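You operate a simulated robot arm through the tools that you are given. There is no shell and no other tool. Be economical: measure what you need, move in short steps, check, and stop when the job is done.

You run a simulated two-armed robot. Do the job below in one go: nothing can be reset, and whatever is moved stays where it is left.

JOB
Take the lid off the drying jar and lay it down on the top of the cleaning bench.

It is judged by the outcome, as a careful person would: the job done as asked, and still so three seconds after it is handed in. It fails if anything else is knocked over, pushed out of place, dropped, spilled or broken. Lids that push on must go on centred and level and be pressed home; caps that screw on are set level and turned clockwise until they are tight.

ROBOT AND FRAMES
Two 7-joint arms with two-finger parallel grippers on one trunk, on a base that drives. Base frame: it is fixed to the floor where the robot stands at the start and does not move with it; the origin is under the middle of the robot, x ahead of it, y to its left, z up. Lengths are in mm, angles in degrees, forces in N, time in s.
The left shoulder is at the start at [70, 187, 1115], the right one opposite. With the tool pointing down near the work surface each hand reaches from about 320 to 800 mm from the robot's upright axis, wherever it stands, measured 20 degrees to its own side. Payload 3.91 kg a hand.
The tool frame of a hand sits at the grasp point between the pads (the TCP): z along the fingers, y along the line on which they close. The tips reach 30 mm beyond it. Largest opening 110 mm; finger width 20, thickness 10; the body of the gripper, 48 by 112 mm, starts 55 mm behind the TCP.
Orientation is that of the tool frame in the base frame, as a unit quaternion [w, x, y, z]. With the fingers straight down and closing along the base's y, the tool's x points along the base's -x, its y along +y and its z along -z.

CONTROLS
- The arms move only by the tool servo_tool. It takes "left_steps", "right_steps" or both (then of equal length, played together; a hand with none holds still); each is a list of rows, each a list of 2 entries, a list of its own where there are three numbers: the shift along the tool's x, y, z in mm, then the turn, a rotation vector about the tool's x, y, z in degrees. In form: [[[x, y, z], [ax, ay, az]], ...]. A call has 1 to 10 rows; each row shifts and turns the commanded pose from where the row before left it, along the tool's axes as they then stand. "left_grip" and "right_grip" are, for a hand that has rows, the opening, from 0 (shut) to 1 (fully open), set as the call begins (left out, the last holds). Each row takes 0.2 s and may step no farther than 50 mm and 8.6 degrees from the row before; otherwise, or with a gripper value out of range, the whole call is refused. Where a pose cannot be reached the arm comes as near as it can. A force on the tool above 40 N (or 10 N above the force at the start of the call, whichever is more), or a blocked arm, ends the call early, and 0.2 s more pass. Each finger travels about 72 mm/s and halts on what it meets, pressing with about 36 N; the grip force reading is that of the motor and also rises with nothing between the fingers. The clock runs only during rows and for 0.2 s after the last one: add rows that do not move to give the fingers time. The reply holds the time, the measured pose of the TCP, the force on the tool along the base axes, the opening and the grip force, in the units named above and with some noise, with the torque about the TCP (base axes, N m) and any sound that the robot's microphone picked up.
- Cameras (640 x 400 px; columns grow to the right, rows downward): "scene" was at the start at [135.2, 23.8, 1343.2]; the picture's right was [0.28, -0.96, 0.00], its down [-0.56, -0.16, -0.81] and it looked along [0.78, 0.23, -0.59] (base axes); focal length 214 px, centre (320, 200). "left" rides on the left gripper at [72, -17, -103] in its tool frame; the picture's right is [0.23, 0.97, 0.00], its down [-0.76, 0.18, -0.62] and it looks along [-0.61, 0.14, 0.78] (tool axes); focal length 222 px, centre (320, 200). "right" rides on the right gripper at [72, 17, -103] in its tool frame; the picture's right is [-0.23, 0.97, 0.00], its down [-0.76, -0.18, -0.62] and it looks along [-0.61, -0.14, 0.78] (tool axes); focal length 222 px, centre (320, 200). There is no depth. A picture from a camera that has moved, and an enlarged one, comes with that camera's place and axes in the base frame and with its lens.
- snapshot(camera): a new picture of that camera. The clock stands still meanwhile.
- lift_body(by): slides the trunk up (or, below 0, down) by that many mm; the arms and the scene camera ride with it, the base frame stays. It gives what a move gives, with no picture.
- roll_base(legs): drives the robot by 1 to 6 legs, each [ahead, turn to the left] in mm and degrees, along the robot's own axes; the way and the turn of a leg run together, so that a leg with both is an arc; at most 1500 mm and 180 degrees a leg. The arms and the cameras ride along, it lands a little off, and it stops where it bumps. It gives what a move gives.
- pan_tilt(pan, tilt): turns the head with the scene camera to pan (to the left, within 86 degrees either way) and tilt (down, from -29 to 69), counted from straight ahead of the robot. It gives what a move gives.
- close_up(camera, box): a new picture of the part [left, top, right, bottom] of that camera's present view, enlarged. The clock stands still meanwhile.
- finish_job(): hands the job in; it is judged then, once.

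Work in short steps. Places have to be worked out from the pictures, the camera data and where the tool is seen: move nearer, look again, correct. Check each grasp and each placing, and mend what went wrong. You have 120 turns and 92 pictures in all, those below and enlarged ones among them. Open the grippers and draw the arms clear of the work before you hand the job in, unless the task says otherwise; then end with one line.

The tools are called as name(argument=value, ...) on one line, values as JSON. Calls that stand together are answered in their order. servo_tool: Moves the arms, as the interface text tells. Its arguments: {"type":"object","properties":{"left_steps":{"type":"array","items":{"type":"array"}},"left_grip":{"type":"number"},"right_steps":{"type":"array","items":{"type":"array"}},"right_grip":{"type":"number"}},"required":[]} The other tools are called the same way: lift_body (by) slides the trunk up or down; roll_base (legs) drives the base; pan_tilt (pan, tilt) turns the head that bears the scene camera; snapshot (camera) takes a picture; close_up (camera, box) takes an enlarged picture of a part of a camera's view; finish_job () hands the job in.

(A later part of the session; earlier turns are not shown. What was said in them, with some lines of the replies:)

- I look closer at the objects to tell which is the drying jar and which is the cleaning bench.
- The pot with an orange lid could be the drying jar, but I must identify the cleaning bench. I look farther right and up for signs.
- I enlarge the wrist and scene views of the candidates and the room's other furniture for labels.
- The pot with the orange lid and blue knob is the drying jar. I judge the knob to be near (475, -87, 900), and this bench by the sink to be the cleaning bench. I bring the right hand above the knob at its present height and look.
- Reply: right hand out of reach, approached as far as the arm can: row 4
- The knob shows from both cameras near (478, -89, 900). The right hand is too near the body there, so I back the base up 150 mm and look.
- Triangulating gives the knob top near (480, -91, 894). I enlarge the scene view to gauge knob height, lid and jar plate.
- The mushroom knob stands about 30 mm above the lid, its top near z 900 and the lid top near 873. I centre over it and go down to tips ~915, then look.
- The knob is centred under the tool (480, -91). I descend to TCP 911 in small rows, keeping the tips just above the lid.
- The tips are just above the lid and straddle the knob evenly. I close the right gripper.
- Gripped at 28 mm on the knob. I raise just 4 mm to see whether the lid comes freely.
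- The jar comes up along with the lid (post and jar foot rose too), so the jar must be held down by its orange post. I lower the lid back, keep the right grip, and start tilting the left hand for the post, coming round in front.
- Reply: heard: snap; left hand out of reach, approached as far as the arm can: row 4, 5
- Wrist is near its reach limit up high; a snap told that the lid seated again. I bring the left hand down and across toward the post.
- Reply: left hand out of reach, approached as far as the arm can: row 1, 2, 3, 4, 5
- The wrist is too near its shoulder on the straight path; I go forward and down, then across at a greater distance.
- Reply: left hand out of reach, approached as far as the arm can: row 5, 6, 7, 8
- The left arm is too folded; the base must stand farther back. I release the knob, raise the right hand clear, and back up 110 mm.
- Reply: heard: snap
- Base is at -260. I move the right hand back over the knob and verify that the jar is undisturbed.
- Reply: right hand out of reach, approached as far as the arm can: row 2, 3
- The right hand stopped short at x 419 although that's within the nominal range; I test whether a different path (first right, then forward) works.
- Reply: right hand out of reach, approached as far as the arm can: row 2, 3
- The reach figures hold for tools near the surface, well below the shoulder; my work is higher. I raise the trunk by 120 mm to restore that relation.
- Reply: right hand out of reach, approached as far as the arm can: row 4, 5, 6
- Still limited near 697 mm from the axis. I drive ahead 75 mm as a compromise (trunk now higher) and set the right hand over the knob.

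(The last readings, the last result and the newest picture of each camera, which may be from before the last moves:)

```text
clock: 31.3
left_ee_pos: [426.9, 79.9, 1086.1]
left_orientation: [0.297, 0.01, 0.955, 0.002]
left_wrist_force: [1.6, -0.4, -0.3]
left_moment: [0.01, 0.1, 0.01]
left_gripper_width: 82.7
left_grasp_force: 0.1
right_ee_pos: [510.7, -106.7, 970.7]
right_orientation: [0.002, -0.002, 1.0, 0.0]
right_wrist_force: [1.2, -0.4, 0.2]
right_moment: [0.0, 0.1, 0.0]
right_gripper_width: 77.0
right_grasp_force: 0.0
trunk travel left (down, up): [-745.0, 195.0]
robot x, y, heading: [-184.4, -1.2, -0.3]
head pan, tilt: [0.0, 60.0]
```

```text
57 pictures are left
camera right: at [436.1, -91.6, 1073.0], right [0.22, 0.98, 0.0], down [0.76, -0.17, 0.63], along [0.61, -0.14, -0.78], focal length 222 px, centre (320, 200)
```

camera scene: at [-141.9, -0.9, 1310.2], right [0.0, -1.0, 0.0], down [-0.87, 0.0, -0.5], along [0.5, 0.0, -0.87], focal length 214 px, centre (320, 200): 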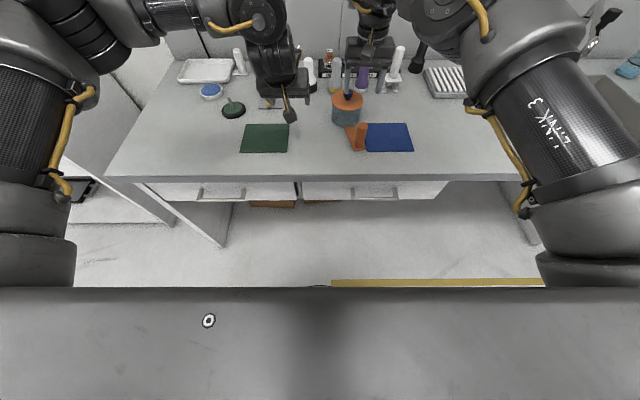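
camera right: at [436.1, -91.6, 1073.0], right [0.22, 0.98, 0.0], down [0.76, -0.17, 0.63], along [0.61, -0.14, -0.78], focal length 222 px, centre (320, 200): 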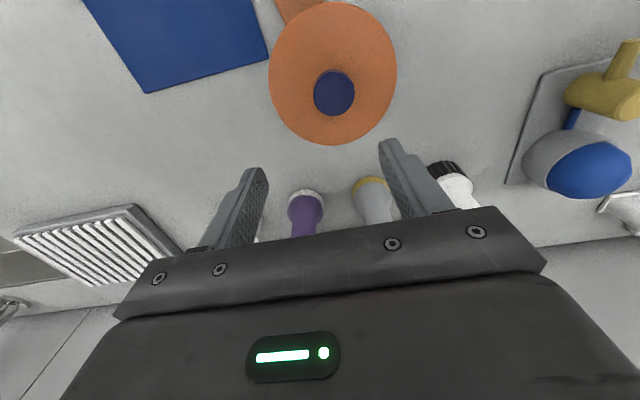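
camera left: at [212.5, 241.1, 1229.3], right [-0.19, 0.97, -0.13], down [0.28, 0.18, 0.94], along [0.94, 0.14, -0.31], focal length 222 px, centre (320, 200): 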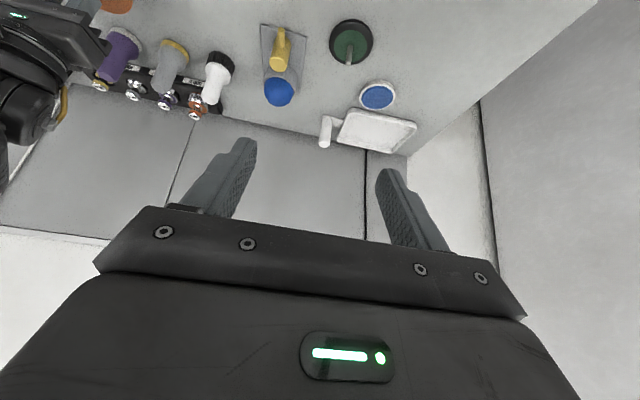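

The knob still is at (478, -91). I centre the right hand over it, now within reach.

servo_tool(right_steps=[[[16, 8, 0], [0, 0, 0]], [[15, 8, 10], [0, 0, 0]], [[0, 0, 10], [0, 0, 0]], [[0, 0, 0], [0, 0, 0]]])

close_up(camera="right", box=[200, 0, 440, 260])

```text
clock: 32.3
left_ee_pos: [425.9, 79.5, 1086.8]
left_orientation: [0.297, 0.011, 0.955, 0.002]
left_wrist_force: [0.0, -0.1, 0.8]
left_moment: [-0.05, 0.02, -0.02]
left_gripper_width: 82.3
left_grasp_force: 0.1
right_ee_pos: [477.8, -90.9, 949.3]
right_orientation: [0.003, -0.003, 1.0, 0.0]
right_wrist_force: [1.0, -0.6, -1.1]
right_moment: [-0.02, 0.04, -0.01]
right_gripper_width: 76.9
right_grasp_force: 0.1
trunk travel left (down, up): [-745.0, 195.0]
robot x, y, heading: [-183.8, 1.7, 0.2]
head pan, tilt: [0.0, 60.0]
```

```text
1.54 times, centred on (320, 130) of right
camera zoom: at [403.4, -75.9, 1052.6], right [0.22, 0.98, 0.0], down [0.76, -0.17, 0.63], along [0.61, -0.14, -0.78], focal length 342 px, centre (320, 308)
```

zoom: 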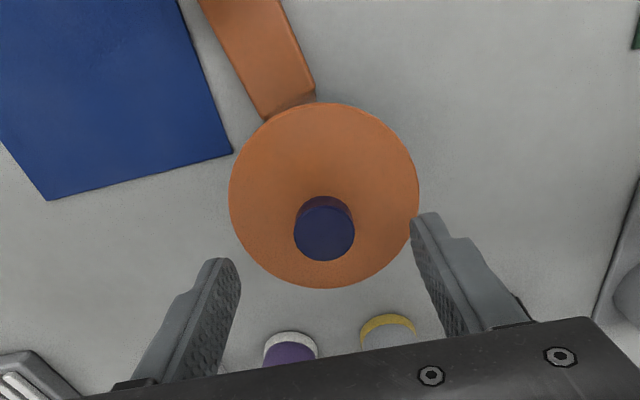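

Centred. Now I bring the left hand down and across toward the post, with the right hovering.

servo_tool(left_steps=[[[23, 0, 35], [0, 0, 0]], [[23, 0, 35], [0, 0, 0]], [[23, 0, 35], [0, 0, 0]], [[16, -26, -3], [0, 0, 0]], [[16, -26, -3], [0, 0, 0]], [[16, -26, -3], [0, 0, 0]], [[0, 0, 0], [0, 0, 0]]])

snapshot(camera="scene")

snapshot(camera="left")

```text
clock: 33.9
left_ee_pos: [406.6, 4.7, 934.6]
left_orientation: [0.299, 0.011, 0.954, 0.0]
left_wrist_force: [0.2, 0.5, -0.2]
left_moment: [0.01, 0.02, -0.03]
left_gripper_width: 82.5
left_grasp_force: 0.0
left hand out of reach, approached as far as the arm can: row 1, 5, 6
right_ee_pos: [475.0, -91.2, 951.9]
right_orientation: [0.005, -0.004, 1.0, 0.0]
right_wrist_force: [-0.8, 0.6, 0.2]
right_moment: [-0.01, 0.03, 0.0]
right_gripper_width: 77.0
right_grasp_force: 0.1
trunk travel left (down, up): [-745.0, 195.0]
robot x, y, heading: [-184.1, 0.3, -0.1]
head pan, tilt: [0.0, 60.0]
```

```text
55 pictures are left
camera scene: at [-67.3, -0.5, 1430.3], right [0.0, -1.0, 0.0], down [-0.87, 0.0, -0.5], along [0.5, 0.0, -0.87], focal length 214 px, centre (320, 200)
```

scene: 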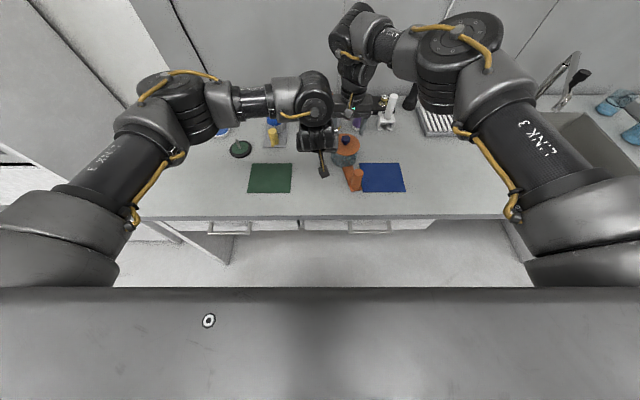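

```text
54 pictures are left
camera left: at [287.9, -11.1, 977.8], right [-0.17, 0.98, -0.12], down [0.28, 0.17, 0.95], along [0.95, 0.13, -0.3], focal length 222 px, centre (320, 200)
```

left: 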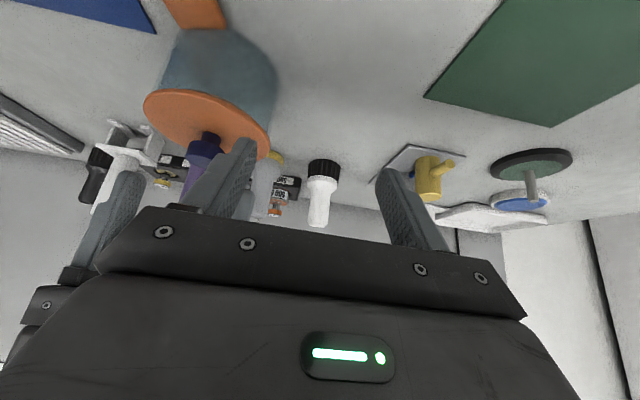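

The left hand nears its folding limit; I move on diagonally to above the post, at a distance that should stay within reach.

servo_tool(left_steps=[[[0, -32, 0], [0, 0, 0]], [[12, -33, -10], [0, 0, 0]], [[12, -32, -10], [0, 0, 0]], [[14, -31, -6], [0, 0, 0]], [[0, 0, 0], [0, 0, 0]]])

snapshot(camera="scene")

snapshot(camera="left")

```text
clock: 35.1
left_ee_pos: [371.8, -125.8, 926.4]
left_orientation: [0.299, 0.009, 0.954, 0.001]
left_wrist_force: [0.0, 0.2, 0.2]
left_moment: [-0.02, 0.01, -0.01]
left_gripper_width: 82.7
left_grasp_force: 0.0
left hand out of reach, approached as far as the arm can: row 2, 3
right_ee_pos: [475.0, -91.1, 952.1]
right_orientation: [0.004, -0.003, 1.0, -0.001]
right_wrist_force: [-0.7, -0.1, 0.4]
right_moment: [-0.01, 0.01, 0.02]
right_gripper_width: 77.1
right_grasp_force: 0.0
trunk travel left (down, up): [-745.0, 195.0]
robot x, y, heading: [-185.4, -0.0, 0.4]
head pan, tilt: [0.0, 60.0]
```

```text
53 pictures are left
camera scene: at [-66.6, 0.6, 1430.2], right [0.0, -1.0, 0.0], down [-0.87, 0.0, -0.5], along [0.5, 0.0, -0.87], focal length 214 px, centre (320, 200)
```

scene: 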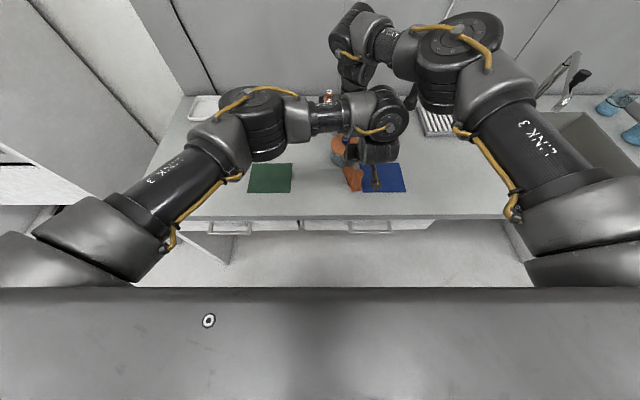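

```text
52 pictures are left
camera left: at [254.6, -142.7, 970.1], right [-0.17, 0.98, -0.12], down [0.27, 0.17, 0.95], along [0.95, 0.13, -0.3], focal length 222 px, centre (320, 200)
```

left: 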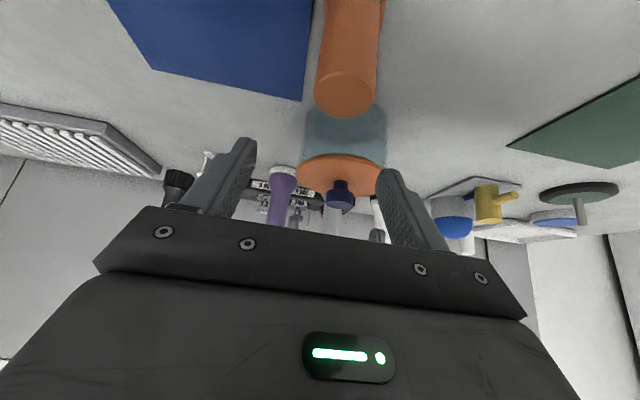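

The left hand is above the post, which I judge at (342, -122), top z ≈ 890. I lower it so the fingers straddle the post, TCP about (342, -122, 862).

servo_tool(left_steps=[[[20, 1, 13], [0, 0, 0]], [[20, 1, 13], [0, 0, 0]], [[20, 1, 12], [0, 0, 0]], [[0, 0, 0], [0, 0, 0]]])

snapshot(camera="left")

close_up(camera="scene", box=[300, 100, 420, 220])

snapshot(camera="right")

```text
clock: 36.1
left_ee_pos: [343.6, -123.2, 862.4]
left_orientation: [0.299, 0.009, 0.954, 0.002]
left_wrist_force: [-0.3, -0.6, -0.2]
left_moment: [-0.03, 0.0, 0.01]
left_gripper_width: 82.5
left_grasp_force: 0.1
right_ee_pos: [474.7, -91.5, 952.5]
right_orientation: [0.004, -0.003, 1.0, 0.0]
right_wrist_force: [0.2, -0.5, 0.5]
right_moment: [0.03, 0.01, 0.02]
right_gripper_width: 77.1
right_grasp_force: 0.1
trunk travel left (down, up): [-745.0, 195.0]
robot x, y, heading: [-183.3, -1.7, 0.1]
head pan, tilt: [0.0, 60.0]
```

```text
51 pictures are left
camera left: at [224.7, -140.2, 904.8], right [-0.17, 0.98, -0.12], down [0.27, 0.17, 0.95], along [0.95, 0.13, -0.3], focal length 222 px, centre (320, 200)
```

left: 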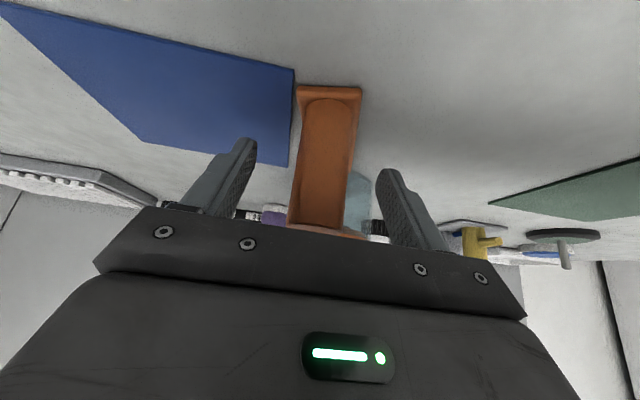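

```text
3.33 times, centred on (360, 160) of scene
camera zoom: at [-67.0, -0.8, 1430.2], right [0.0, -1.0, 0.0], down [-0.87, 0.0, -0.5], along [0.5, 0.0, -0.87], focal length 715 px, centre (187, 333)
```

zoom: 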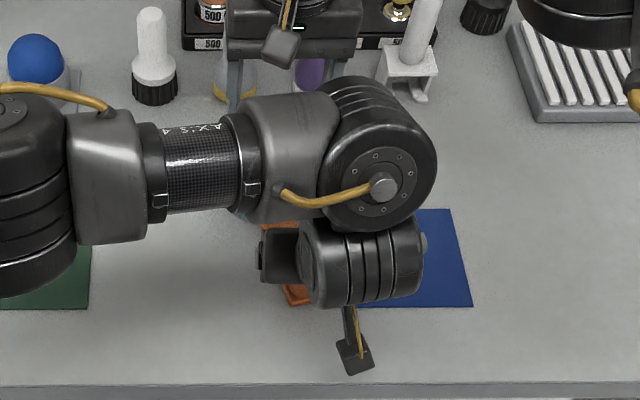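

```text
49 pictures are left
camera right: at [401.2, -76.1, 1054.3], right [0.22, 0.98, 0.0], down [0.76, -0.17, 0.63], along [0.61, -0.14, -0.78], focal length 222 px, centre (320, 200)
```

right: 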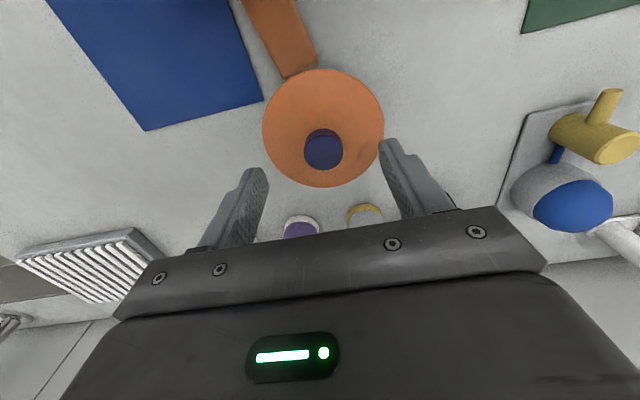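

The post sits between the left fingers (centred within about 2 mm in the wrist view). I close the left gripper on it.

servo_tool(left_steps=[[[0, 1, 0], [0, 0, 0]], [[0, 0, 0], [0, 0, 0]], [[0, 0, 0], [0, 0, 0]], [[0, 0, 0], [0, 0, 0]], [[0, 0, 0], [0, 0, 0]]], left_grip=0.1)

snapshot(camera="left")

close_up(camera="right", box=[200, 0, 440, 260])

```text
clock: 37.3
left_ee_pos: [343.5, -122.1, 861.2]
left_orientation: [0.298, 0.009, 0.954, 0.001]
left_wrist_force: [-0.4, -0.9, 0.8]
left_moment: [-0.14, 0.18, 0.02]
left_gripper_width: 30.7
left_grasp_force: 35.9
right_ee_pos: [475.7, -92.9, 952.1]
right_orientation: [0.005, -0.002, 1.0, 0.0]
right_wrist_force: [0.2, 0.0, -0.4]
right_moment: [0.0, 0.02, -0.03]
right_gripper_width: 76.7
right_grasp_force: 0.1
trunk travel left (down, up): [-745.0, 195.0]
robot x, y, heading: [-183.5, -0.9, -0.3]
head pan, tilt: [0.0, 60.0]
```

```text
48 pictures are left
camera left: at [225.1, -138.8, 905.2], right [-0.17, 0.98, -0.12], down [0.27, 0.17, 0.95], along [0.95, 0.13, -0.3], focal length 222 px, centre (320, 200)
```

left: 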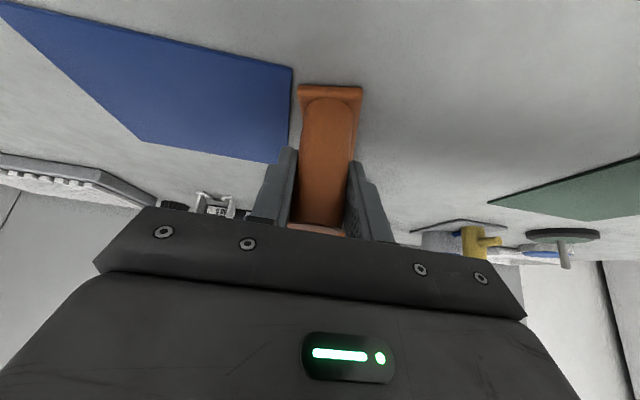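

```text
1.54 times, centred on (320, 130) of right
camera zoom: at [401.1, -76.3, 1054.3], right [0.22, 0.98, 0.0], down [0.76, -0.17, 0.63], along [0.61, -0.14, -0.78], focal length 342 px, centre (320, 308)
```

zoom: 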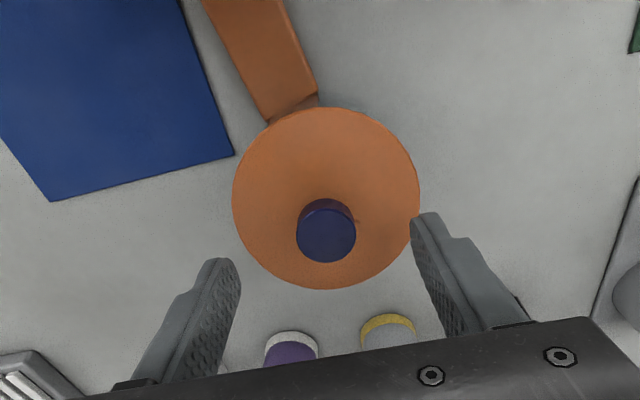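

The post is held and the jar hasn't moved. I lower the right hand onto the knob (41 mm) and grip it.

servo_tool(right_steps=[[[-1, 1, 15], [0, 0, 0]], [[0, 0, 14], [0, 0, 0]], [[0, 0, 11], [0, 0, 0]], [[0, 0, 0], [0, 0, 0]]])

close_up(camera="right", box=[200, 0, 440, 260])

```text
clock: 38.3
left_ee_pos: [343.7, -121.3, 862.0]
left_orientation: [0.298, 0.01, 0.955, 0.001]
left_wrist_force: [-0.2, 0.0, 0.1]
left_moment: [-0.07, 0.14, 0.0]
left_gripper_width: 30.3
left_grasp_force: 35.8
right_ee_pos: [476.0, -89.7, 912.4]
right_orientation: [0.005, -0.003, 1.0, 0.0]
right_wrist_force: [0.2, -1.1, 0.2]
right_moment: [0.01, -0.03, 0.01]
right_gripper_width: 77.3
right_grasp_force: 0.0
trunk travel left (down, up): [-745.0, 195.0]
robot x, y, heading: [-186.0, -1.0, 0.1]
head pan, tilt: [0.0, 60.0]
```

```text
1.54 times, centred on (320, 130) of right
camera zoom: at [402.4, -75.0, 1015.1], right [0.22, 0.98, 0.0], down [0.76, -0.17, 0.63], along [0.61, -0.14, -0.78], focal length 342 px, centre (320, 308)
```

zoom: 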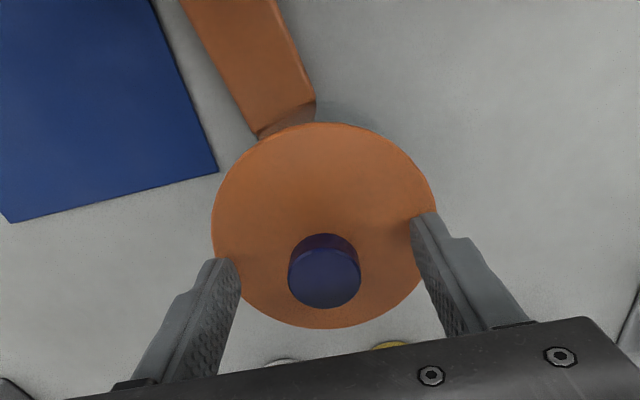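

Same relation as before; I nudge 2 mm ahead and close on the knob.

servo_tool(right_steps=[[[-2, -1, 2], [0, 0, 0]], [[0, 0, 0], [0, 0, 0]], [[0, 0, 0], [0, 0, 0]], [[0, 0, 0], [0, 0, 0]], [[0, 0, 0], [0, 0, 0]]], right_grip=0.1)

servo_tool(right_steps=[[[0, 0, -1], [0, 0, 0]], [[0, 0, -1], [0, 0, 0]], [[0, 0, -1], [0, 0, 0]], [[0, 0, -1], [0, 0, 0]], [[0, 0, 0], [0, 0, 0]]])

snapshot(camera="right")

snapshot(camera="left")

```text
clock: 39.5
left_ee_pos: [344.1, -121.8, 862.7]
left_orientation: [0.298, 0.009, 0.954, 0.002]
left_wrist_force: [-0.2, -2.7, 2.0]
left_moment: [-0.1, 0.12, -0.25]
left_gripper_width: 30.5
left_grasp_force: 35.8
right_ee_pos: [478.7, -91.1, 910.2]
right_orientation: [0.005, -0.003, 1.0, 0.0]
right_wrist_force: [-0.2, 2.1, 0.4]
right_moment: [0.1, -0.06, 0.0]
right_gripper_width: 27.9
right_grasp_force: 36.7
trunk travel left (down, up): [-745.0, 195.0]
robot x, y, heading: [-182.8, -2.5, -0.1]
head pan, tilt: [0.0, 60.0]
heard: snap
```

```text
clock: 40.7
left_ee_pos: [343.8, -121.6, 862.4]
left_orientation: [0.298, 0.009, 0.954, 0.002]
left_wrist_force: [1.3, -0.6, 2.2]
left_moment: [-0.13, 0.11, 0.0]
left_gripper_width: 30.5
left_grasp_force: 35.6
right_ee_pos: [478.8, -91.2, 914.6]
right_orientation: [0.005, -0.002, 1.0, -0.001]
right_wrist_force: [0.0, -1.0, -0.7]
right_moment: [0.0, 0.01, -0.01]
right_gripper_width: 27.8
right_grasp_force: 36.0
trunk travel left (down, up): [-745.0, 195.0]
robot x, y, heading: [-186.5, -1.8, -0.0]
head pan, tilt: [0.0, 60.0]
```

```text
45 pictures are left
camera right: at [405.3, -75.9, 1016.7], right [0.22, 0.98, 0.0], down [0.76, -0.17, 0.63], along [0.61, -0.14, -0.78], focal length 222 px, centre (320, 200)
```

right: 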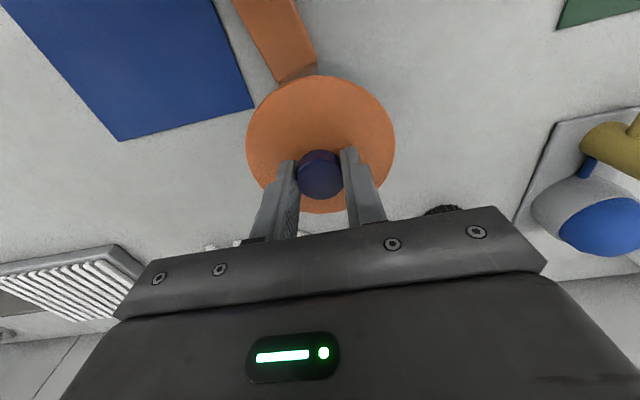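

```text
44 pictures are left
camera left: at [225.3, -138.6, 905.2], right [-0.17, 0.98, -0.12], down [0.27, 0.17, 0.95], along [0.95, 0.13, -0.3], focal length 222 px, centre (320, 200)
```

left: 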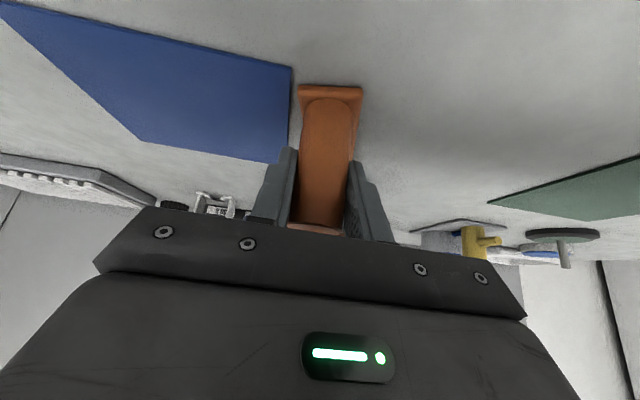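

No pull-force built up and the left hand holds still. I raise a further 10 mm and check whether the lid leaves the jar.

servo_tool(right_steps=[[[0, 0, -2], [0, 0, 0]], [[0, 0, -2], [0, 0, 0]], [[0, 0, -2], [0, 0, 0]], [[0, 0, -2], [0, 0, 0]], [[0, 0, -2], [0, 0, 0]], [[0, 0, 0], [0, 0, 0]]])

close_up(camera="right", box=[200, 0, 440, 260])

snapshot(camera="left")

```text
clock: 42.1
left_ee_pos: [344.6, -122.1, 861.7]
left_orientation: [0.298, 0.009, 0.954, 0.002]
left_wrist_force: [1.0, 0.4, 2.0]
left_moment: [-0.03, 0.03, -0.01]
left_gripper_width: 30.6
left_grasp_force: 36.4
right_ee_pos: [480.1, -91.4, 925.1]
right_orientation: [0.005, -0.004, 1.0, 0.0]
right_wrist_force: [-0.1, 0.8, -1.0]
right_moment: [0.0, 0.02, -0.02]
right_gripper_width: 27.8
right_grasp_force: 35.9
trunk travel left (down, up): [-745.0, 195.0]
robot x, y, heading: [-183.8, -0.5, 0.1]
head pan, tilt: [0.0, 60.0]
```

```text
1.54 times, centred on (320, 130) of right
camera zoom: at [405.3, -75.9, 1027.0], right [0.22, 0.98, 0.0], down [0.76, -0.17, 0.63], along [0.61, -0.14, -0.78], focal length 342 px, centre (320, 308)
```

zoom: 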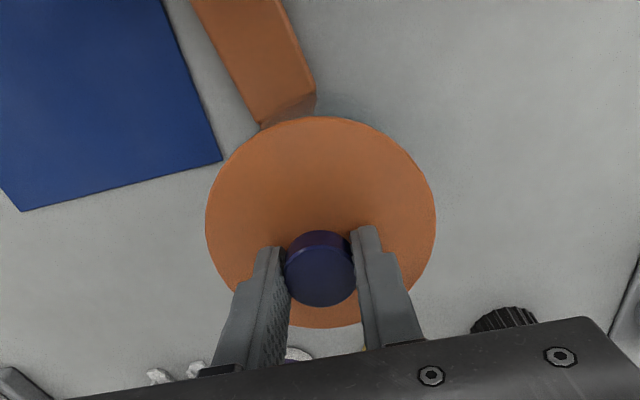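

```text
42 pictures are left
camera left: at [225.2, -138.6, 905.3], right [-0.17, 0.98, -0.12], down [0.27, 0.17, 0.95], along [0.95, 0.13, -0.3], focal length 222 px, centre (320, 200)
```

left: 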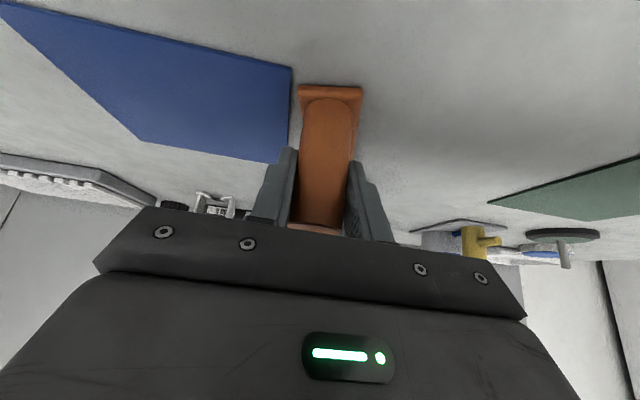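

The lid rises with the gripper while the jar stays put. I raise another 60 mm and look.

servo_tool(right_steps=[[[0, 0, -10], [0, 0, 0]], [[0, 0, -15], [0, 0, 0]], [[0, 0, -15], [0, 0, 0]], [[0, 0, -20], [0, 0, 0]], [[0, 0, 0], [0, 0, 0]]])

snapshot(camera="right")

snapshot(camera="left")

snapshot(camera="scene")

```text
clock: 43.3
left_ee_pos: [343.8, -122.6, 861.1]
left_orientation: [0.298, 0.009, 0.954, 0.001]
left_wrist_force: [-0.6, 0.4, 2.1]
left_moment: [-0.12, -0.08, -0.04]
left_gripper_width: 30.5
left_grasp_force: 36.1
right_ee_pos: [479.0, -91.3, 986.3]
right_orientation: [0.004, -0.002, 1.0, 0.0]
right_wrist_force: [0.2, 0.5, 0.0]
right_moment: [-0.02, -0.02, -0.02]
right_gripper_width: 27.9
right_grasp_force: 36.0
trunk travel left (down, up): [-745.0, 195.0]
robot x, y, heading: [-184.2, -1.0, -0.1]
head pan, tilt: [0.0, 60.0]
```

```text
41 pictures are left
camera right: at [405.1, -76.1, 1088.3], right [0.22, 0.97, 0.0], down [0.76, -0.17, 0.63], along [0.61, -0.14, -0.78], focal length 222 px, centre (320, 200)
```

right: 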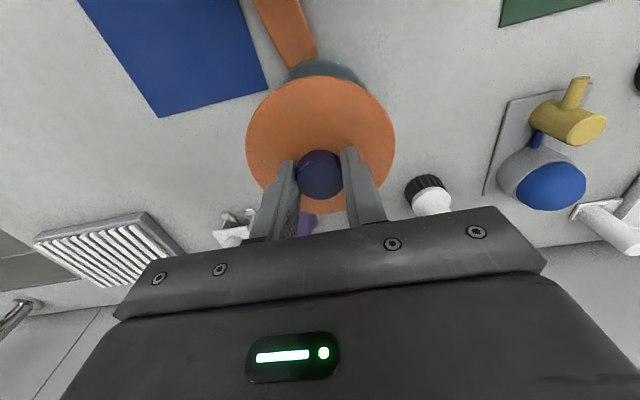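

```text
40 pictures are left
camera left: at [225.0, -138.8, 905.3], right [-0.17, 0.98, -0.12], down [0.27, 0.17, 0.95], along [0.95, 0.13, -0.3], focal length 222 px, centre (320, 200)
```

left: 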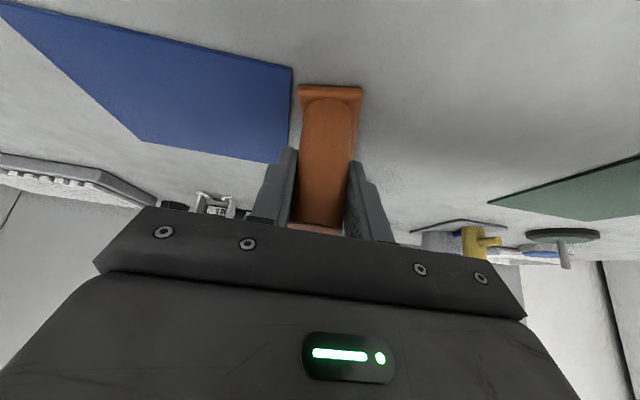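

```text
39 pictures are left
camera scene: at [-67.1, -0.7, 1430.2], right [0.0, -1.0, 0.0], down [-0.87, 0.0, -0.5], along [0.5, 0.0, -0.87], focal length 214 px, centre (320, 200)
```

scene: 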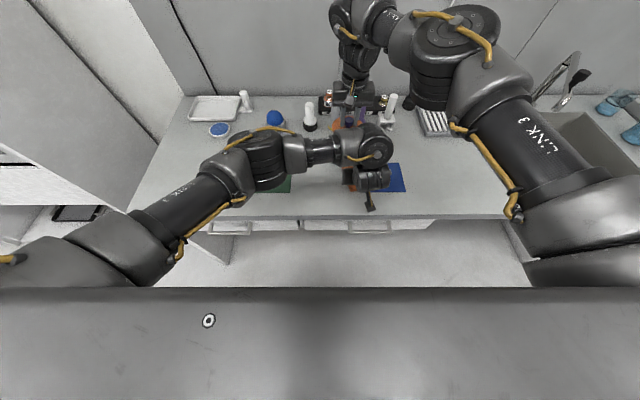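

The lid is off, the open jar stays. I raise the right hand 30 mm more, open the left gripper and let it back off up and away from the post.

servo_tool(left_steps=[[[0, 0, 0], [0, 0, 0]], [[0, 0, 0], [0, 0, 0]], [[0, 0, 0], [0, 0, 0]], [[0, 0, 0], [0, 0, 0]]], left_grip=0.75)

snapshot(camera="left")

servo_tool(right_steps=[[[0, 0, -15], [0, 0, 0]], [[0, -15, -15], [0, 0, 0]], [[0, -25, 0], [0, 0, 0]], [[0, -30, 0], [0, 0, 0]], [[-20, -30, 0], [0, 0, 0]], [[-20, -35, 0], [0, 0, 0]], [[0, 0, 0], [0, 0, 0]]])

```text
clock: 44.3
left_ee_pos: [344.4, -121.3, 861.7]
left_orientation: [0.299, 0.009, 0.954, 0.002]
left_wrist_force: [-0.4, 0.8, -0.3]
left_moment: [-0.02, -0.03, 0.0]
left_gripper_width: 82.7
left_grasp_force: 0.1
right_ee_pos: [478.9, -92.1, 983.7]
right_orientation: [0.005, -0.003, 1.0, 0.0]
right_wrist_force: [-0.3, 0.4, -1.4]
right_moment: [0.0, 0.02, -0.02]
right_gripper_width: 27.6
right_grasp_force: 36.4
trunk travel left (down, up): [-745.0, 195.0]
robot x, y, heading: [-187.2, -2.2, 0.1]
head pan, tilt: [0.0, 60.0]
```

```text
38 pictures are left
camera left: at [225.2, -138.7, 905.2], right [-0.17, 0.98, -0.12], down [0.27, 0.17, 0.95], along [0.95, 0.13, -0.3], focal length 222 px, centre (320, 200)
```

left: 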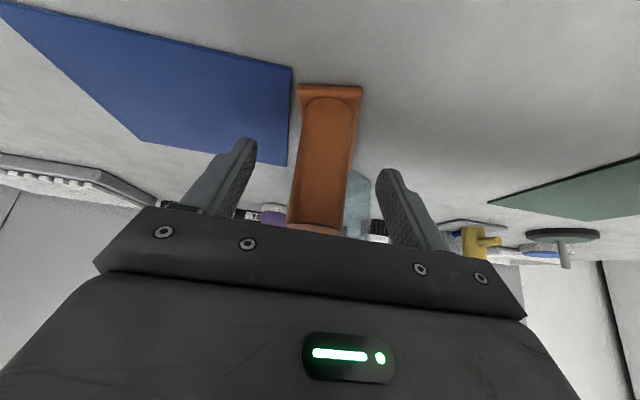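

```text
clock: 45.9
left_ee_pos: [343.9, -124.1, 860.7]
left_orientation: [0.299, 0.009, 0.954, 0.002]
left_wrist_force: [-0.1, 0.5, 0.1]
left_moment: [-0.02, -0.02, -0.01]
left_gripper_width: 82.5
left_grasp_force: 0.1
right_ee_pos: [518.4, -228.2, 1016.9]
right_orientation: [0.005, -0.004, 1.0, 0.001]
right_wrist_force: [-0.3, 0.1, -0.6]
right_moment: [0.01, -0.03, 0.0]
right_gripper_width: 27.7
right_grasp_force: 35.9
trunk travel left (down, up): [-745.0, 195.0]
robot x, y, heading: [-183.8, -0.3, 0.1]
head pan, tilt: [0.0, 60.0]
```

Right hand with lid is at (518, -228). Now I raise the left hand clear of the post and swing it back to the left.

servo_tool(left_steps=[[[-19, 0, -19], [0, 0, 0]], [[-19, 0, -19], [0, 0, 0]], [[-19, 0, -19], [0, 0, 0]], [[-10, 40, -5], [0, 0, 0]], [[-10, 40, 10], [0, 0, 0]], [[-10, 40, 10], [0, 0, 0]], [[-10, 40, 5], [0, 0, 0]], [[0, 40, 0], [0, 0, 0]], [[0, 0, 0], [0, 0, 0]]])

snapshot(camera="right")

snapshot(camera="scene")

```text
clock: 47.9
left_ee_pos: [432.1, 63.6, 936.2]
left_orientation: [0.298, 0.01, 0.954, 0.002]
left_wrist_force: [-0.2, -0.8, -0.1]
left_moment: [0.03, 0.04, -0.02]
left_gripper_width: 82.5
left_grasp_force: 0.1
left hand out of reach, approached as far as the arm can: row 1, 2, 3, 4
right_ee_pos: [517.7, -228.1, 1016.5]
right_orientation: [0.005, -0.003, 1.0, 0.0]
right_wrist_force: [1.2, -0.4, -0.5]
right_moment: [-0.01, 0.01, 0.0]
right_gripper_width: 27.7
right_grasp_force: 35.6
trunk travel left (down, up): [-745.0, 195.0]
robot x, y, heading: [-182.6, -1.6, 0.2]
head pan, tilt: [0.0, 60.0]
```

```text
37 pictures are left
camera right: at [443.7, -213.1, 1118.3], right [0.22, 0.98, 0.0], down [0.76, -0.17, 0.63], along [0.61, -0.14, -0.78], focal length 222 px, centre (320, 200)
```

right: 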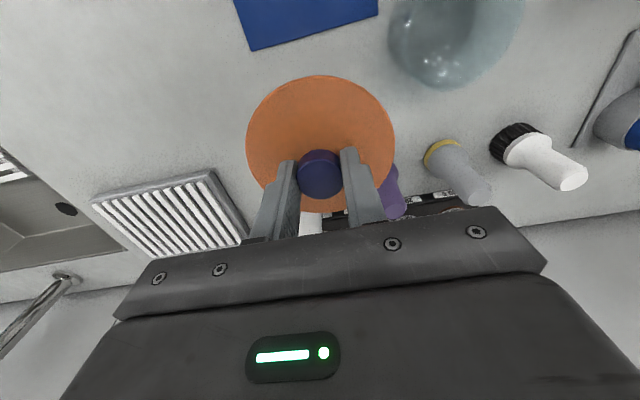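

```text
36 pictures are left
camera scene: at [-66.9, -2.2, 1430.2], right [0.0, -1.0, 0.0], down [-0.87, 0.0, -0.5], along [0.5, 0.0, -0.87], focal length 214 px, centre (320, 200)
```

scene: 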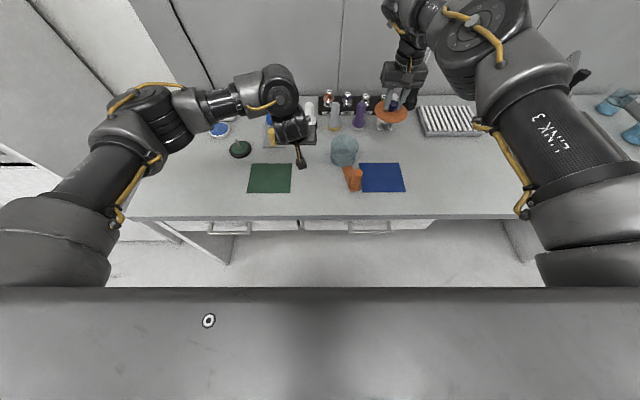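

The open jar stands in place. The free bench area at (520, -228), behind the blue mat, holds the lid with about 10 mm to the mat and 55 mm to the brush stand; I lower to TCP 876 and check.

servo_tool(right_steps=[[[-6, 0, 30], [0, 0, 0]], [[0, 0, 30], [0, 0, 0]], [[0, 0, 30], [0, 0, 0]], [[0, 0, 30], [0, 0, 0]], [[0, 0, 20], [0, 0, 0]], [[0, 0, 0], [0, 0, 0]]])

snapshot(camera="right")

close_up(camera="scene", box=[310, 80, 470, 200])

```text
clock: 49.3
left_ee_pos: [431.1, 64.5, 935.6]
left_orientation: [0.298, 0.009, 0.954, 0.002]
left_wrist_force: [-0.2, -1.2, -0.2]
left_moment: [0.02, 0.0, 0.02]
left_gripper_width: 82.3
left_grasp_force: 0.2
right_ee_pos: [522.5, -224.0, 876.5]
right_orientation: [0.004, -0.002, 1.0, 0.0]
right_wrist_force: [-0.1, 0.6, -0.2]
right_moment: [-0.03, 0.01, 0.0]
right_gripper_width: 27.6
right_grasp_force: 36.2
right hand out of reach, approached as far as the arm can: row 5
trunk travel left (down, up): [-745.0, 195.0]
robot x, y, heading: [-184.5, 0.3, 0.1]
head pan, tilt: [0.0, 60.0]
```

```text
35 pictures are left
camera right: at [447.7, -209.5, 978.7], right [0.22, 0.98, 0.0], down [0.76, -0.17, 0.63], along [0.61, -0.14, -0.78], focal length 222 px, centre (320, 200)
```

right: 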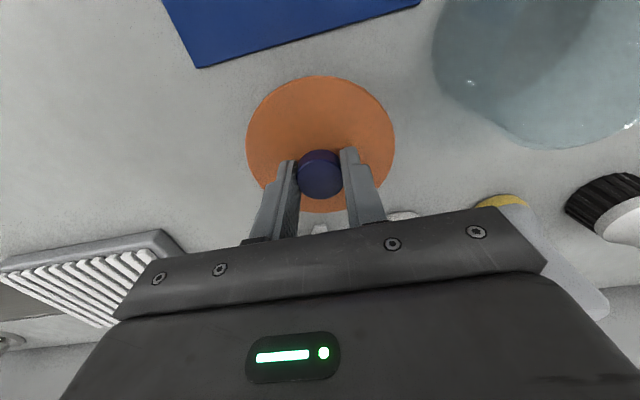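

```text
3.33 times, centred on (390, 140) of scene
camera zoom: at [-67.1, -0.5, 1430.2], right [0.0, -1.0, 0.0], down [-0.87, 0.0, -0.5], along [0.5, 0.0, -0.87], focal length 715 px, centre (87, 400)
```

zoom: 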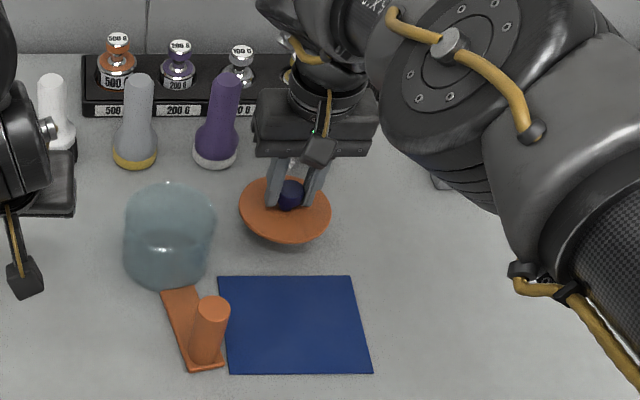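

The right arm meets its reach limit going down. I raise the left hand out of the way, then lower the trunk by 15 mm so the arm regains reach.

servo_tool(left_steps=[[[-17, 20, -25], [0, 0, 0]], [[-17, 20, -25], [0, 0, 0]], [[-17, 20, -25], [0, 0, 0]], [[0, 0, 0], [0, 0, 0]]])

lift_body(by=-15)

close_up(camera="scene", box=[350, 100, 430, 180])

```text
clock: 50.3
left_ee_pos: [432.9, 122.8, 1026.9]
left_orientation: [0.298, 0.009, 0.954, 0.002]
left_wrist_force: [0.6, -0.4, 0.8]
left_moment: [-0.02, -0.03, 0.01]
left_gripper_width: 82.5
left_grasp_force: 0.0
right_ee_pos: [522.4, -225.5, 876.3]
right_orientation: [0.005, -0.002, 1.0, 0.0]
right_wrist_force: [0.0, 0.2, 0.1]
right_moment: [0.02, 0.0, 0.0]
right_gripper_width: 27.7
right_grasp_force: 35.9
trunk travel left (down, up): [-745.0, 195.0]
robot x, y, heading: [-186.7, -2.4, -0.1]
head pan, tilt: [0.0, 60.0]
```

```text
clock: 51.0
left_ee_pos: [433.0, 123.4, 1013.1]
left_orientation: [0.299, 0.009, 0.954, 0.002]
left_wrist_force: [0.4, -0.2, -0.1]
left_moment: [0.0, -0.02, 0.05]
left_gripper_width: 82.4
left_grasp_force: 0.0
right_ee_pos: [522.5, -225.7, 861.9]
right_orientation: [0.005, -0.003, 1.0, 0.0]
right_wrist_force: [0.3, -0.5, -1.2]
right_moment: [0.0, 0.0, -0.01]
right_gripper_width: 27.8
right_grasp_force: 35.9
trunk travel left (down, up): [-730.0, 210.0]
robot x, y, heading: [-184.6, -0.4, 0.0]
head pan, tilt: [0.0, 60.0]
```

```text
5.00 times, centred on (390, 140) of scene
camera zoom: at [-66.7, -0.8, 1415.2], right [0.0, -1.0, 0.0], down [-0.87, 0.0, -0.5], along [0.5, 0.0, -0.87], focal length 1072 px, centre (-30, 500)
```

zoom: 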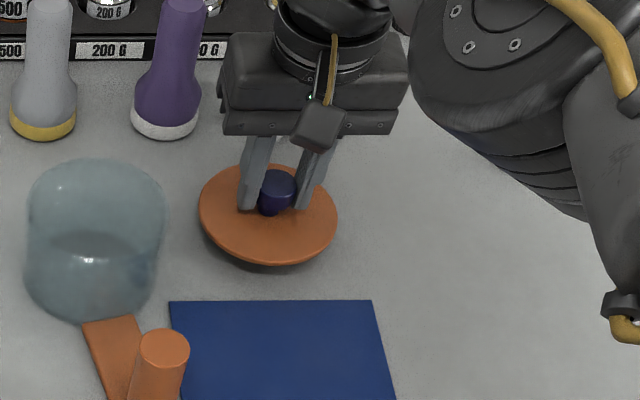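

The lid is close above the bench. I lower the trunk in small amounts, watching the force for contact.

lift_body(by=-7)

lift_body(by=-4)

close_up(camera="scene", box=[350, 110, 430, 160])

```text
clock: 51.5
left_ee_pos: [431.3, 123.3, 1005.1]
left_orientation: [0.299, 0.009, 0.954, 0.003]
left_wrist_force: [-0.1, -0.6, -0.5]
left_moment: [0.06, -0.02, -0.01]
left_gripper_width: 82.5
left_grasp_force: 0.0
right_ee_pos: [522.8, -225.1, 854.3]
right_orientation: [0.005, -0.003, 1.0, 0.0]
right_wrist_force: [0.1, -0.7, 0.6]
right_moment: [-0.03, -0.01, -0.01]
right_gripper_width: 27.9
right_grasp_force: 35.6
trunk travel left (down, up): [-723.0, 217.0]
robot x, y, heading: [-183.8, -2.7, 0.0]
head pan, tilt: [0.0, 60.0]
```

```text
clock: 52.0
left_ee_pos: [432.4, 123.2, 1000.4]
left_orientation: [0.298, 0.009, 0.954, 0.001]
left_wrist_force: [-0.2, -1.2, 0.5]
left_moment: [-0.01, -0.01, 0.0]
left_gripper_width: 82.5
left_grasp_force: 0.2
right_ee_pos: [522.7, -225.1, 850.2]
right_orientation: [0.004, -0.003, 1.0, 0.0]
right_wrist_force: [0.4, -0.7, -0.4]
right_moment: [-0.03, 0.0, -0.01]
right_gripper_width: 27.7
right_grasp_force: 35.7
trunk travel left (down, up): [-719.0, 221.0]
robot x, y, heading: [-185.9, 2.2, -0.1]
head pan, tilt: [0.0, 60.0]
```

```text
8.00 times, centred on (390, 135) of scene
camera zoom: at [-66.7, -0.7, 1404.2], right [0.0, -1.0, 0.0], down [-0.87, 0.0, -0.5], along [0.5, 0.0, -0.87], focal length 1716 px, centre (-240, 720)
```

zoom: 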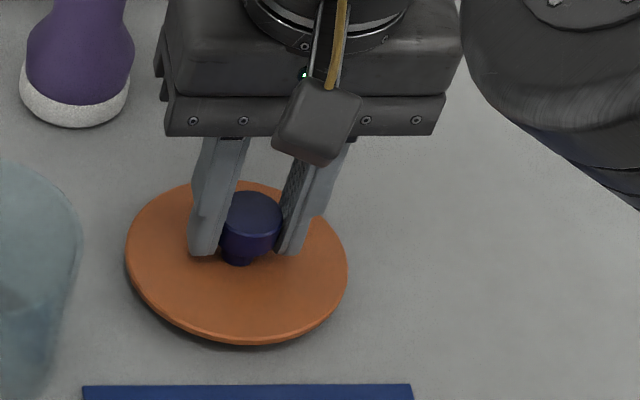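

No contact yet; I go down 2–3 mm at a time.

lift_body(by=-3)

lift_body(by=-2)

close_up(camera="scene", box=[350, 110, 430, 160])

```text
clock: 52.6
left_ee_pos: [432.1, 123.0, 998.2]
left_orientation: [0.298, 0.009, 0.955, 0.002]
left_wrist_force: [-0.6, 0.0, 0.2]
left_moment: [0.01, 0.0, -0.01]
left_gripper_width: 82.5
left_grasp_force: 0.2
right_ee_pos: [521.5, -224.9, 849.4]
right_orientation: [0.005, -0.002, 1.0, 0.0]
right_wrist_force: [0.2, 0.1, 8.6]
right_moment: [0.05, 0.17, -0.02]
right_gripper_width: 27.4
right_grasp_force: 35.5
trunk travel left (down, up): [-716.0, 224.0]
robot x, y, heading: [-180.4, -2.2, -0.1]
head pan, tilt: [0.0, 60.0]
```

```text
clock: 53.1
left_ee_pos: [431.0, 125.1, 998.5]
left_orientation: [0.299, 0.01, 0.954, 0.001]
left_wrist_force: [-0.1, 0.2, 0.3]
left_moment: [0.01, -0.01, -0.01]
left_gripper_width: 82.5
left_grasp_force: 0.2
right_ee_pos: [522.6, -225.6, 848.0]
right_orientation: [0.008, -0.002, 1.0, -0.001]
right_wrist_force: [3.2, -0.8, 20.8]
right_moment: [-0.02, 0.29, 0.0]
right_gripper_width: 27.8
right_grasp_force: 35.9
trunk travel left (down, up): [-714.0, 226.0]
robot x, y, heading: [-184.7, -2.4, 0.2]
head pan, tilt: [0.0, 60.0]
```

```text
8.00 times, centred on (390, 135) of scene
camera zoom: at [-69.5, 0.0, 1399.7], right [0.0, -1.0, 0.0], down [-0.87, 0.0, -0.5], along [0.5, 0.0, -0.87], focal length 1716 px, centre (-240, 720)
```

zoom: 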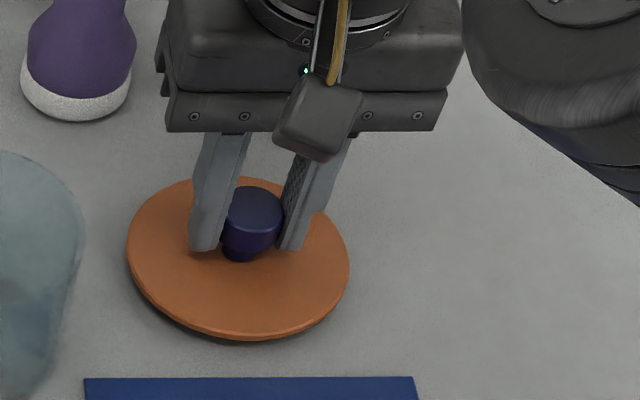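

The lid rests on the bench (20 N). I relieve 2 mm, then open the gripper and rise.

lift_body(by=2)

servo_tool(right_steps=[[[0, 0, 0], [0, 0, 0]], [[0, 0, 0], [0, 0, 0]], [[0, 0, 0], [0, 0, 0]], [[0, 0, 0], [0, 0, 0]]], right_grip=0.6)

servo_tool(right_steps=[[[0, 0, -20], [0, 0, 0]], [[0, 0, -30], [0, 0, 0]], [[0, 0, -40], [0, 0, 0]], [[0, 0, -40], [0, 0, 0]], [[0, 0, -40], [0, 0, 0]], [[0, 0, 0], [0, 0, 0]]])

snapshot(camera="right")

snapshot(camera="scene")

```text
clock: 53.6
left_ee_pos: [431.3, 124.4, 998.9]
left_orientation: [0.299, 0.009, 0.954, 0.001]
left_wrist_force: [-0.3, -0.4, 0.6]
left_moment: [0.0, 0.02, 0.02]
left_gripper_width: 82.4
left_grasp_force: 0.1
right_ee_pos: [521.9, -225.3, 848.7]
right_orientation: [0.006, -0.002, 1.0, -0.001]
right_wrist_force: [5.6, -1.5, 13.7]
right_moment: [-0.02, -0.18, -0.02]
right_gripper_width: 27.8
right_grasp_force: 36.0
trunk travel left (down, up): [-716.0, 224.0]
robot x, y, heading: [-185.3, -1.8, 0.2]
head pan, tilt: [0.0, 60.0]
```

```text
clock: 54.6
left_ee_pos: [432.4, 123.5, 998.5]
left_orientation: [0.298, 0.01, 0.955, 0.001]
left_wrist_force: [-0.3, 0.1, 0.2]
left_moment: [-0.01, 0.0, 0.0]
left_gripper_width: 82.4
left_grasp_force: 0.0
right_ee_pos: [521.6, -225.0, 847.4]
right_orientation: [0.005, -0.004, 1.0, 0.0]
right_wrist_force: [-0.3, -0.4, 0.4]
right_moment: [0.02, -0.01, 0.01]
right_gripper_width: 66.3
right_grasp_force: 0.0
trunk travel left (down, up): [-716.0, 224.0]
robot x, y, heading: [-183.3, -0.2, 0.5]
head pan, tilt: [0.0, 60.0]
```

```text
clock: 56.0
left_ee_pos: [432.5, 122.7, 998.0]
left_orientation: [0.298, 0.009, 0.955, 0.002]
left_wrist_force: [-0.7, 0.4, 0.4]
left_moment: [0.02, -0.02, -0.01]
left_gripper_width: 82.3
left_grasp_force: 0.1
right_ee_pos: [523.5, -225.9, 1019.2]
right_orientation: [0.004, -0.003, 1.0, 0.0]
right_wrist_force: [-0.2, -0.1, -1.5]
right_moment: [0.03, 0.01, -0.01]
right_gripper_width: 65.9
right_grasp_force: 0.0
trunk travel left (down, up): [-716.0, 224.0]
robot x, y, heading: [-184.4, 1.9, -0.0]
head pan, tilt: [0.0, 60.0]
```

```text
30 pictures are left
camera right: at [448.5, -210.0, 1121.3], right [0.22, 0.98, 0.0], down [0.76, -0.17, 0.63], along [0.61, -0.14, -0.78], focal length 222 px, centre (320, 200)
```

right: 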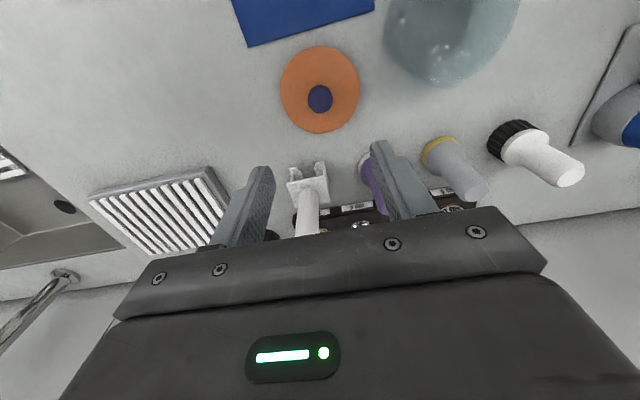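

```text
29 pictures are left
camera scene: at [-66.3, -1.0, 1401.1], right [0.0, -1.0, 0.0], down [-0.87, 0.0, -0.5], along [0.5, 0.0, -0.87], focal length 214 px, centre (320, 200)
```

scene: 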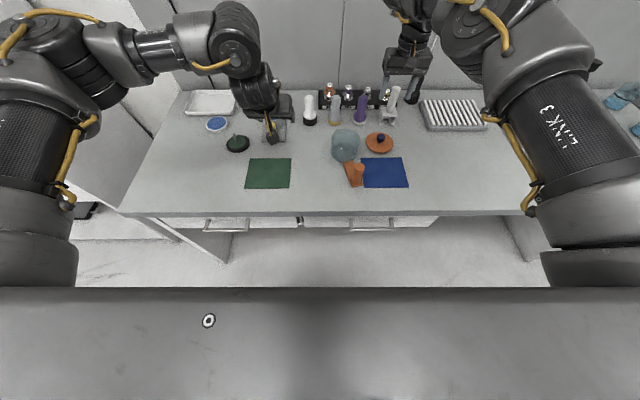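

The lid lies flat on the bench, the jar and all else in place. I raise the trunk and back off to clear the arms, then take a last look.

lift_body(by=80)

roll_base(legs=[[-200, 0]])

close_up(camera="scene", box=[180, 60, 480, 220])

```text
clock: 57.2
left_ee_pos: [432.0, 122.7, 1078.6]
left_orientation: [0.299, 0.008, 0.954, 0.001]
left_wrist_force: [-0.2, 0.0, 0.3]
left_moment: [0.0, -0.01, -0.03]
left_gripper_width: 82.3
left_grasp_force: 0.2
right_ee_pos: [523.1, -225.6, 1097.8]
right_orientation: [0.005, -0.003, 1.0, 0.0]
right_wrist_force: [0.8, 0.8, 0.4]
right_moment: [0.02, -0.03, -0.04]
right_gripper_width: 66.0
right_grasp_force: 0.0
trunk travel left (down, up): [-796.0, 144.0]
robot x, y, heading: [-182.4, -0.2, -0.1]
head pan, tilt: [0.0, 60.0]
```

```text
clock: 58.8
left_ee_pos: [233.6, 126.4, 1076.6]
left_orientation: [0.299, 0.007, 0.954, 0.002]
left_wrist_force: [0.5, 0.9, -1.1]
left_moment: [0.0, 0.0, -0.01]
left_gripper_width: 82.5
left_grasp_force: 0.1
right_ee_pos: [326.6, -221.8, 1098.3]
right_orientation: [0.003, -0.006, 1.0, 0.0]
right_wrist_force: [-0.3, 0.3, -0.1]
right_moment: [0.0, 0.05, -0.02]
right_gripper_width: 65.9
right_grasp_force: 0.0
trunk travel left (down, up): [-796.0, 144.0]
robot x, y, heading: [-383.6, -1.9, 0.4]
head pan, tilt: [0.0, 60.0]
```

```text
2.13 times, centred on (330, 140) of scene
camera zoom: at [-263.5, -0.5, 1480.9], right [0.01, -1.0, 0.0], down [-0.87, 0.0, -0.5], along [0.5, 0.0, -0.87], focal length 458 px, centre (299, 328)
```

zoom: 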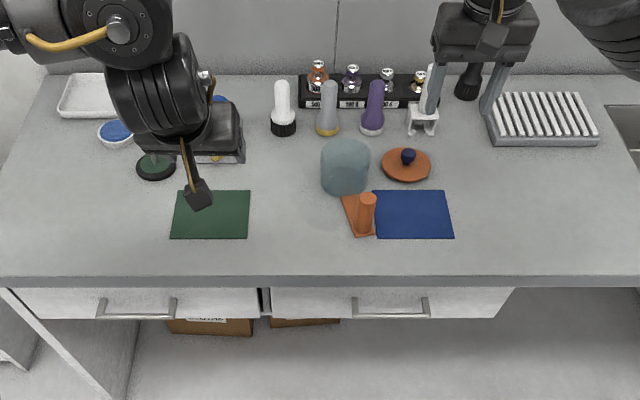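

All is in order: the lid lies on the bench top, the jar is upright, and the arms are clear with both grippers open. I hand in the job.

finish_job()

```text
The job is handed in.
```

The drying jar's lid is off and lying flat on the bench top, behind the blue mat; the jar is upright and nothing else looks moved. Nothing was labelled, so I took the pot with the orange lid as the drying jar and the bench by the sink as the cleaning bench.
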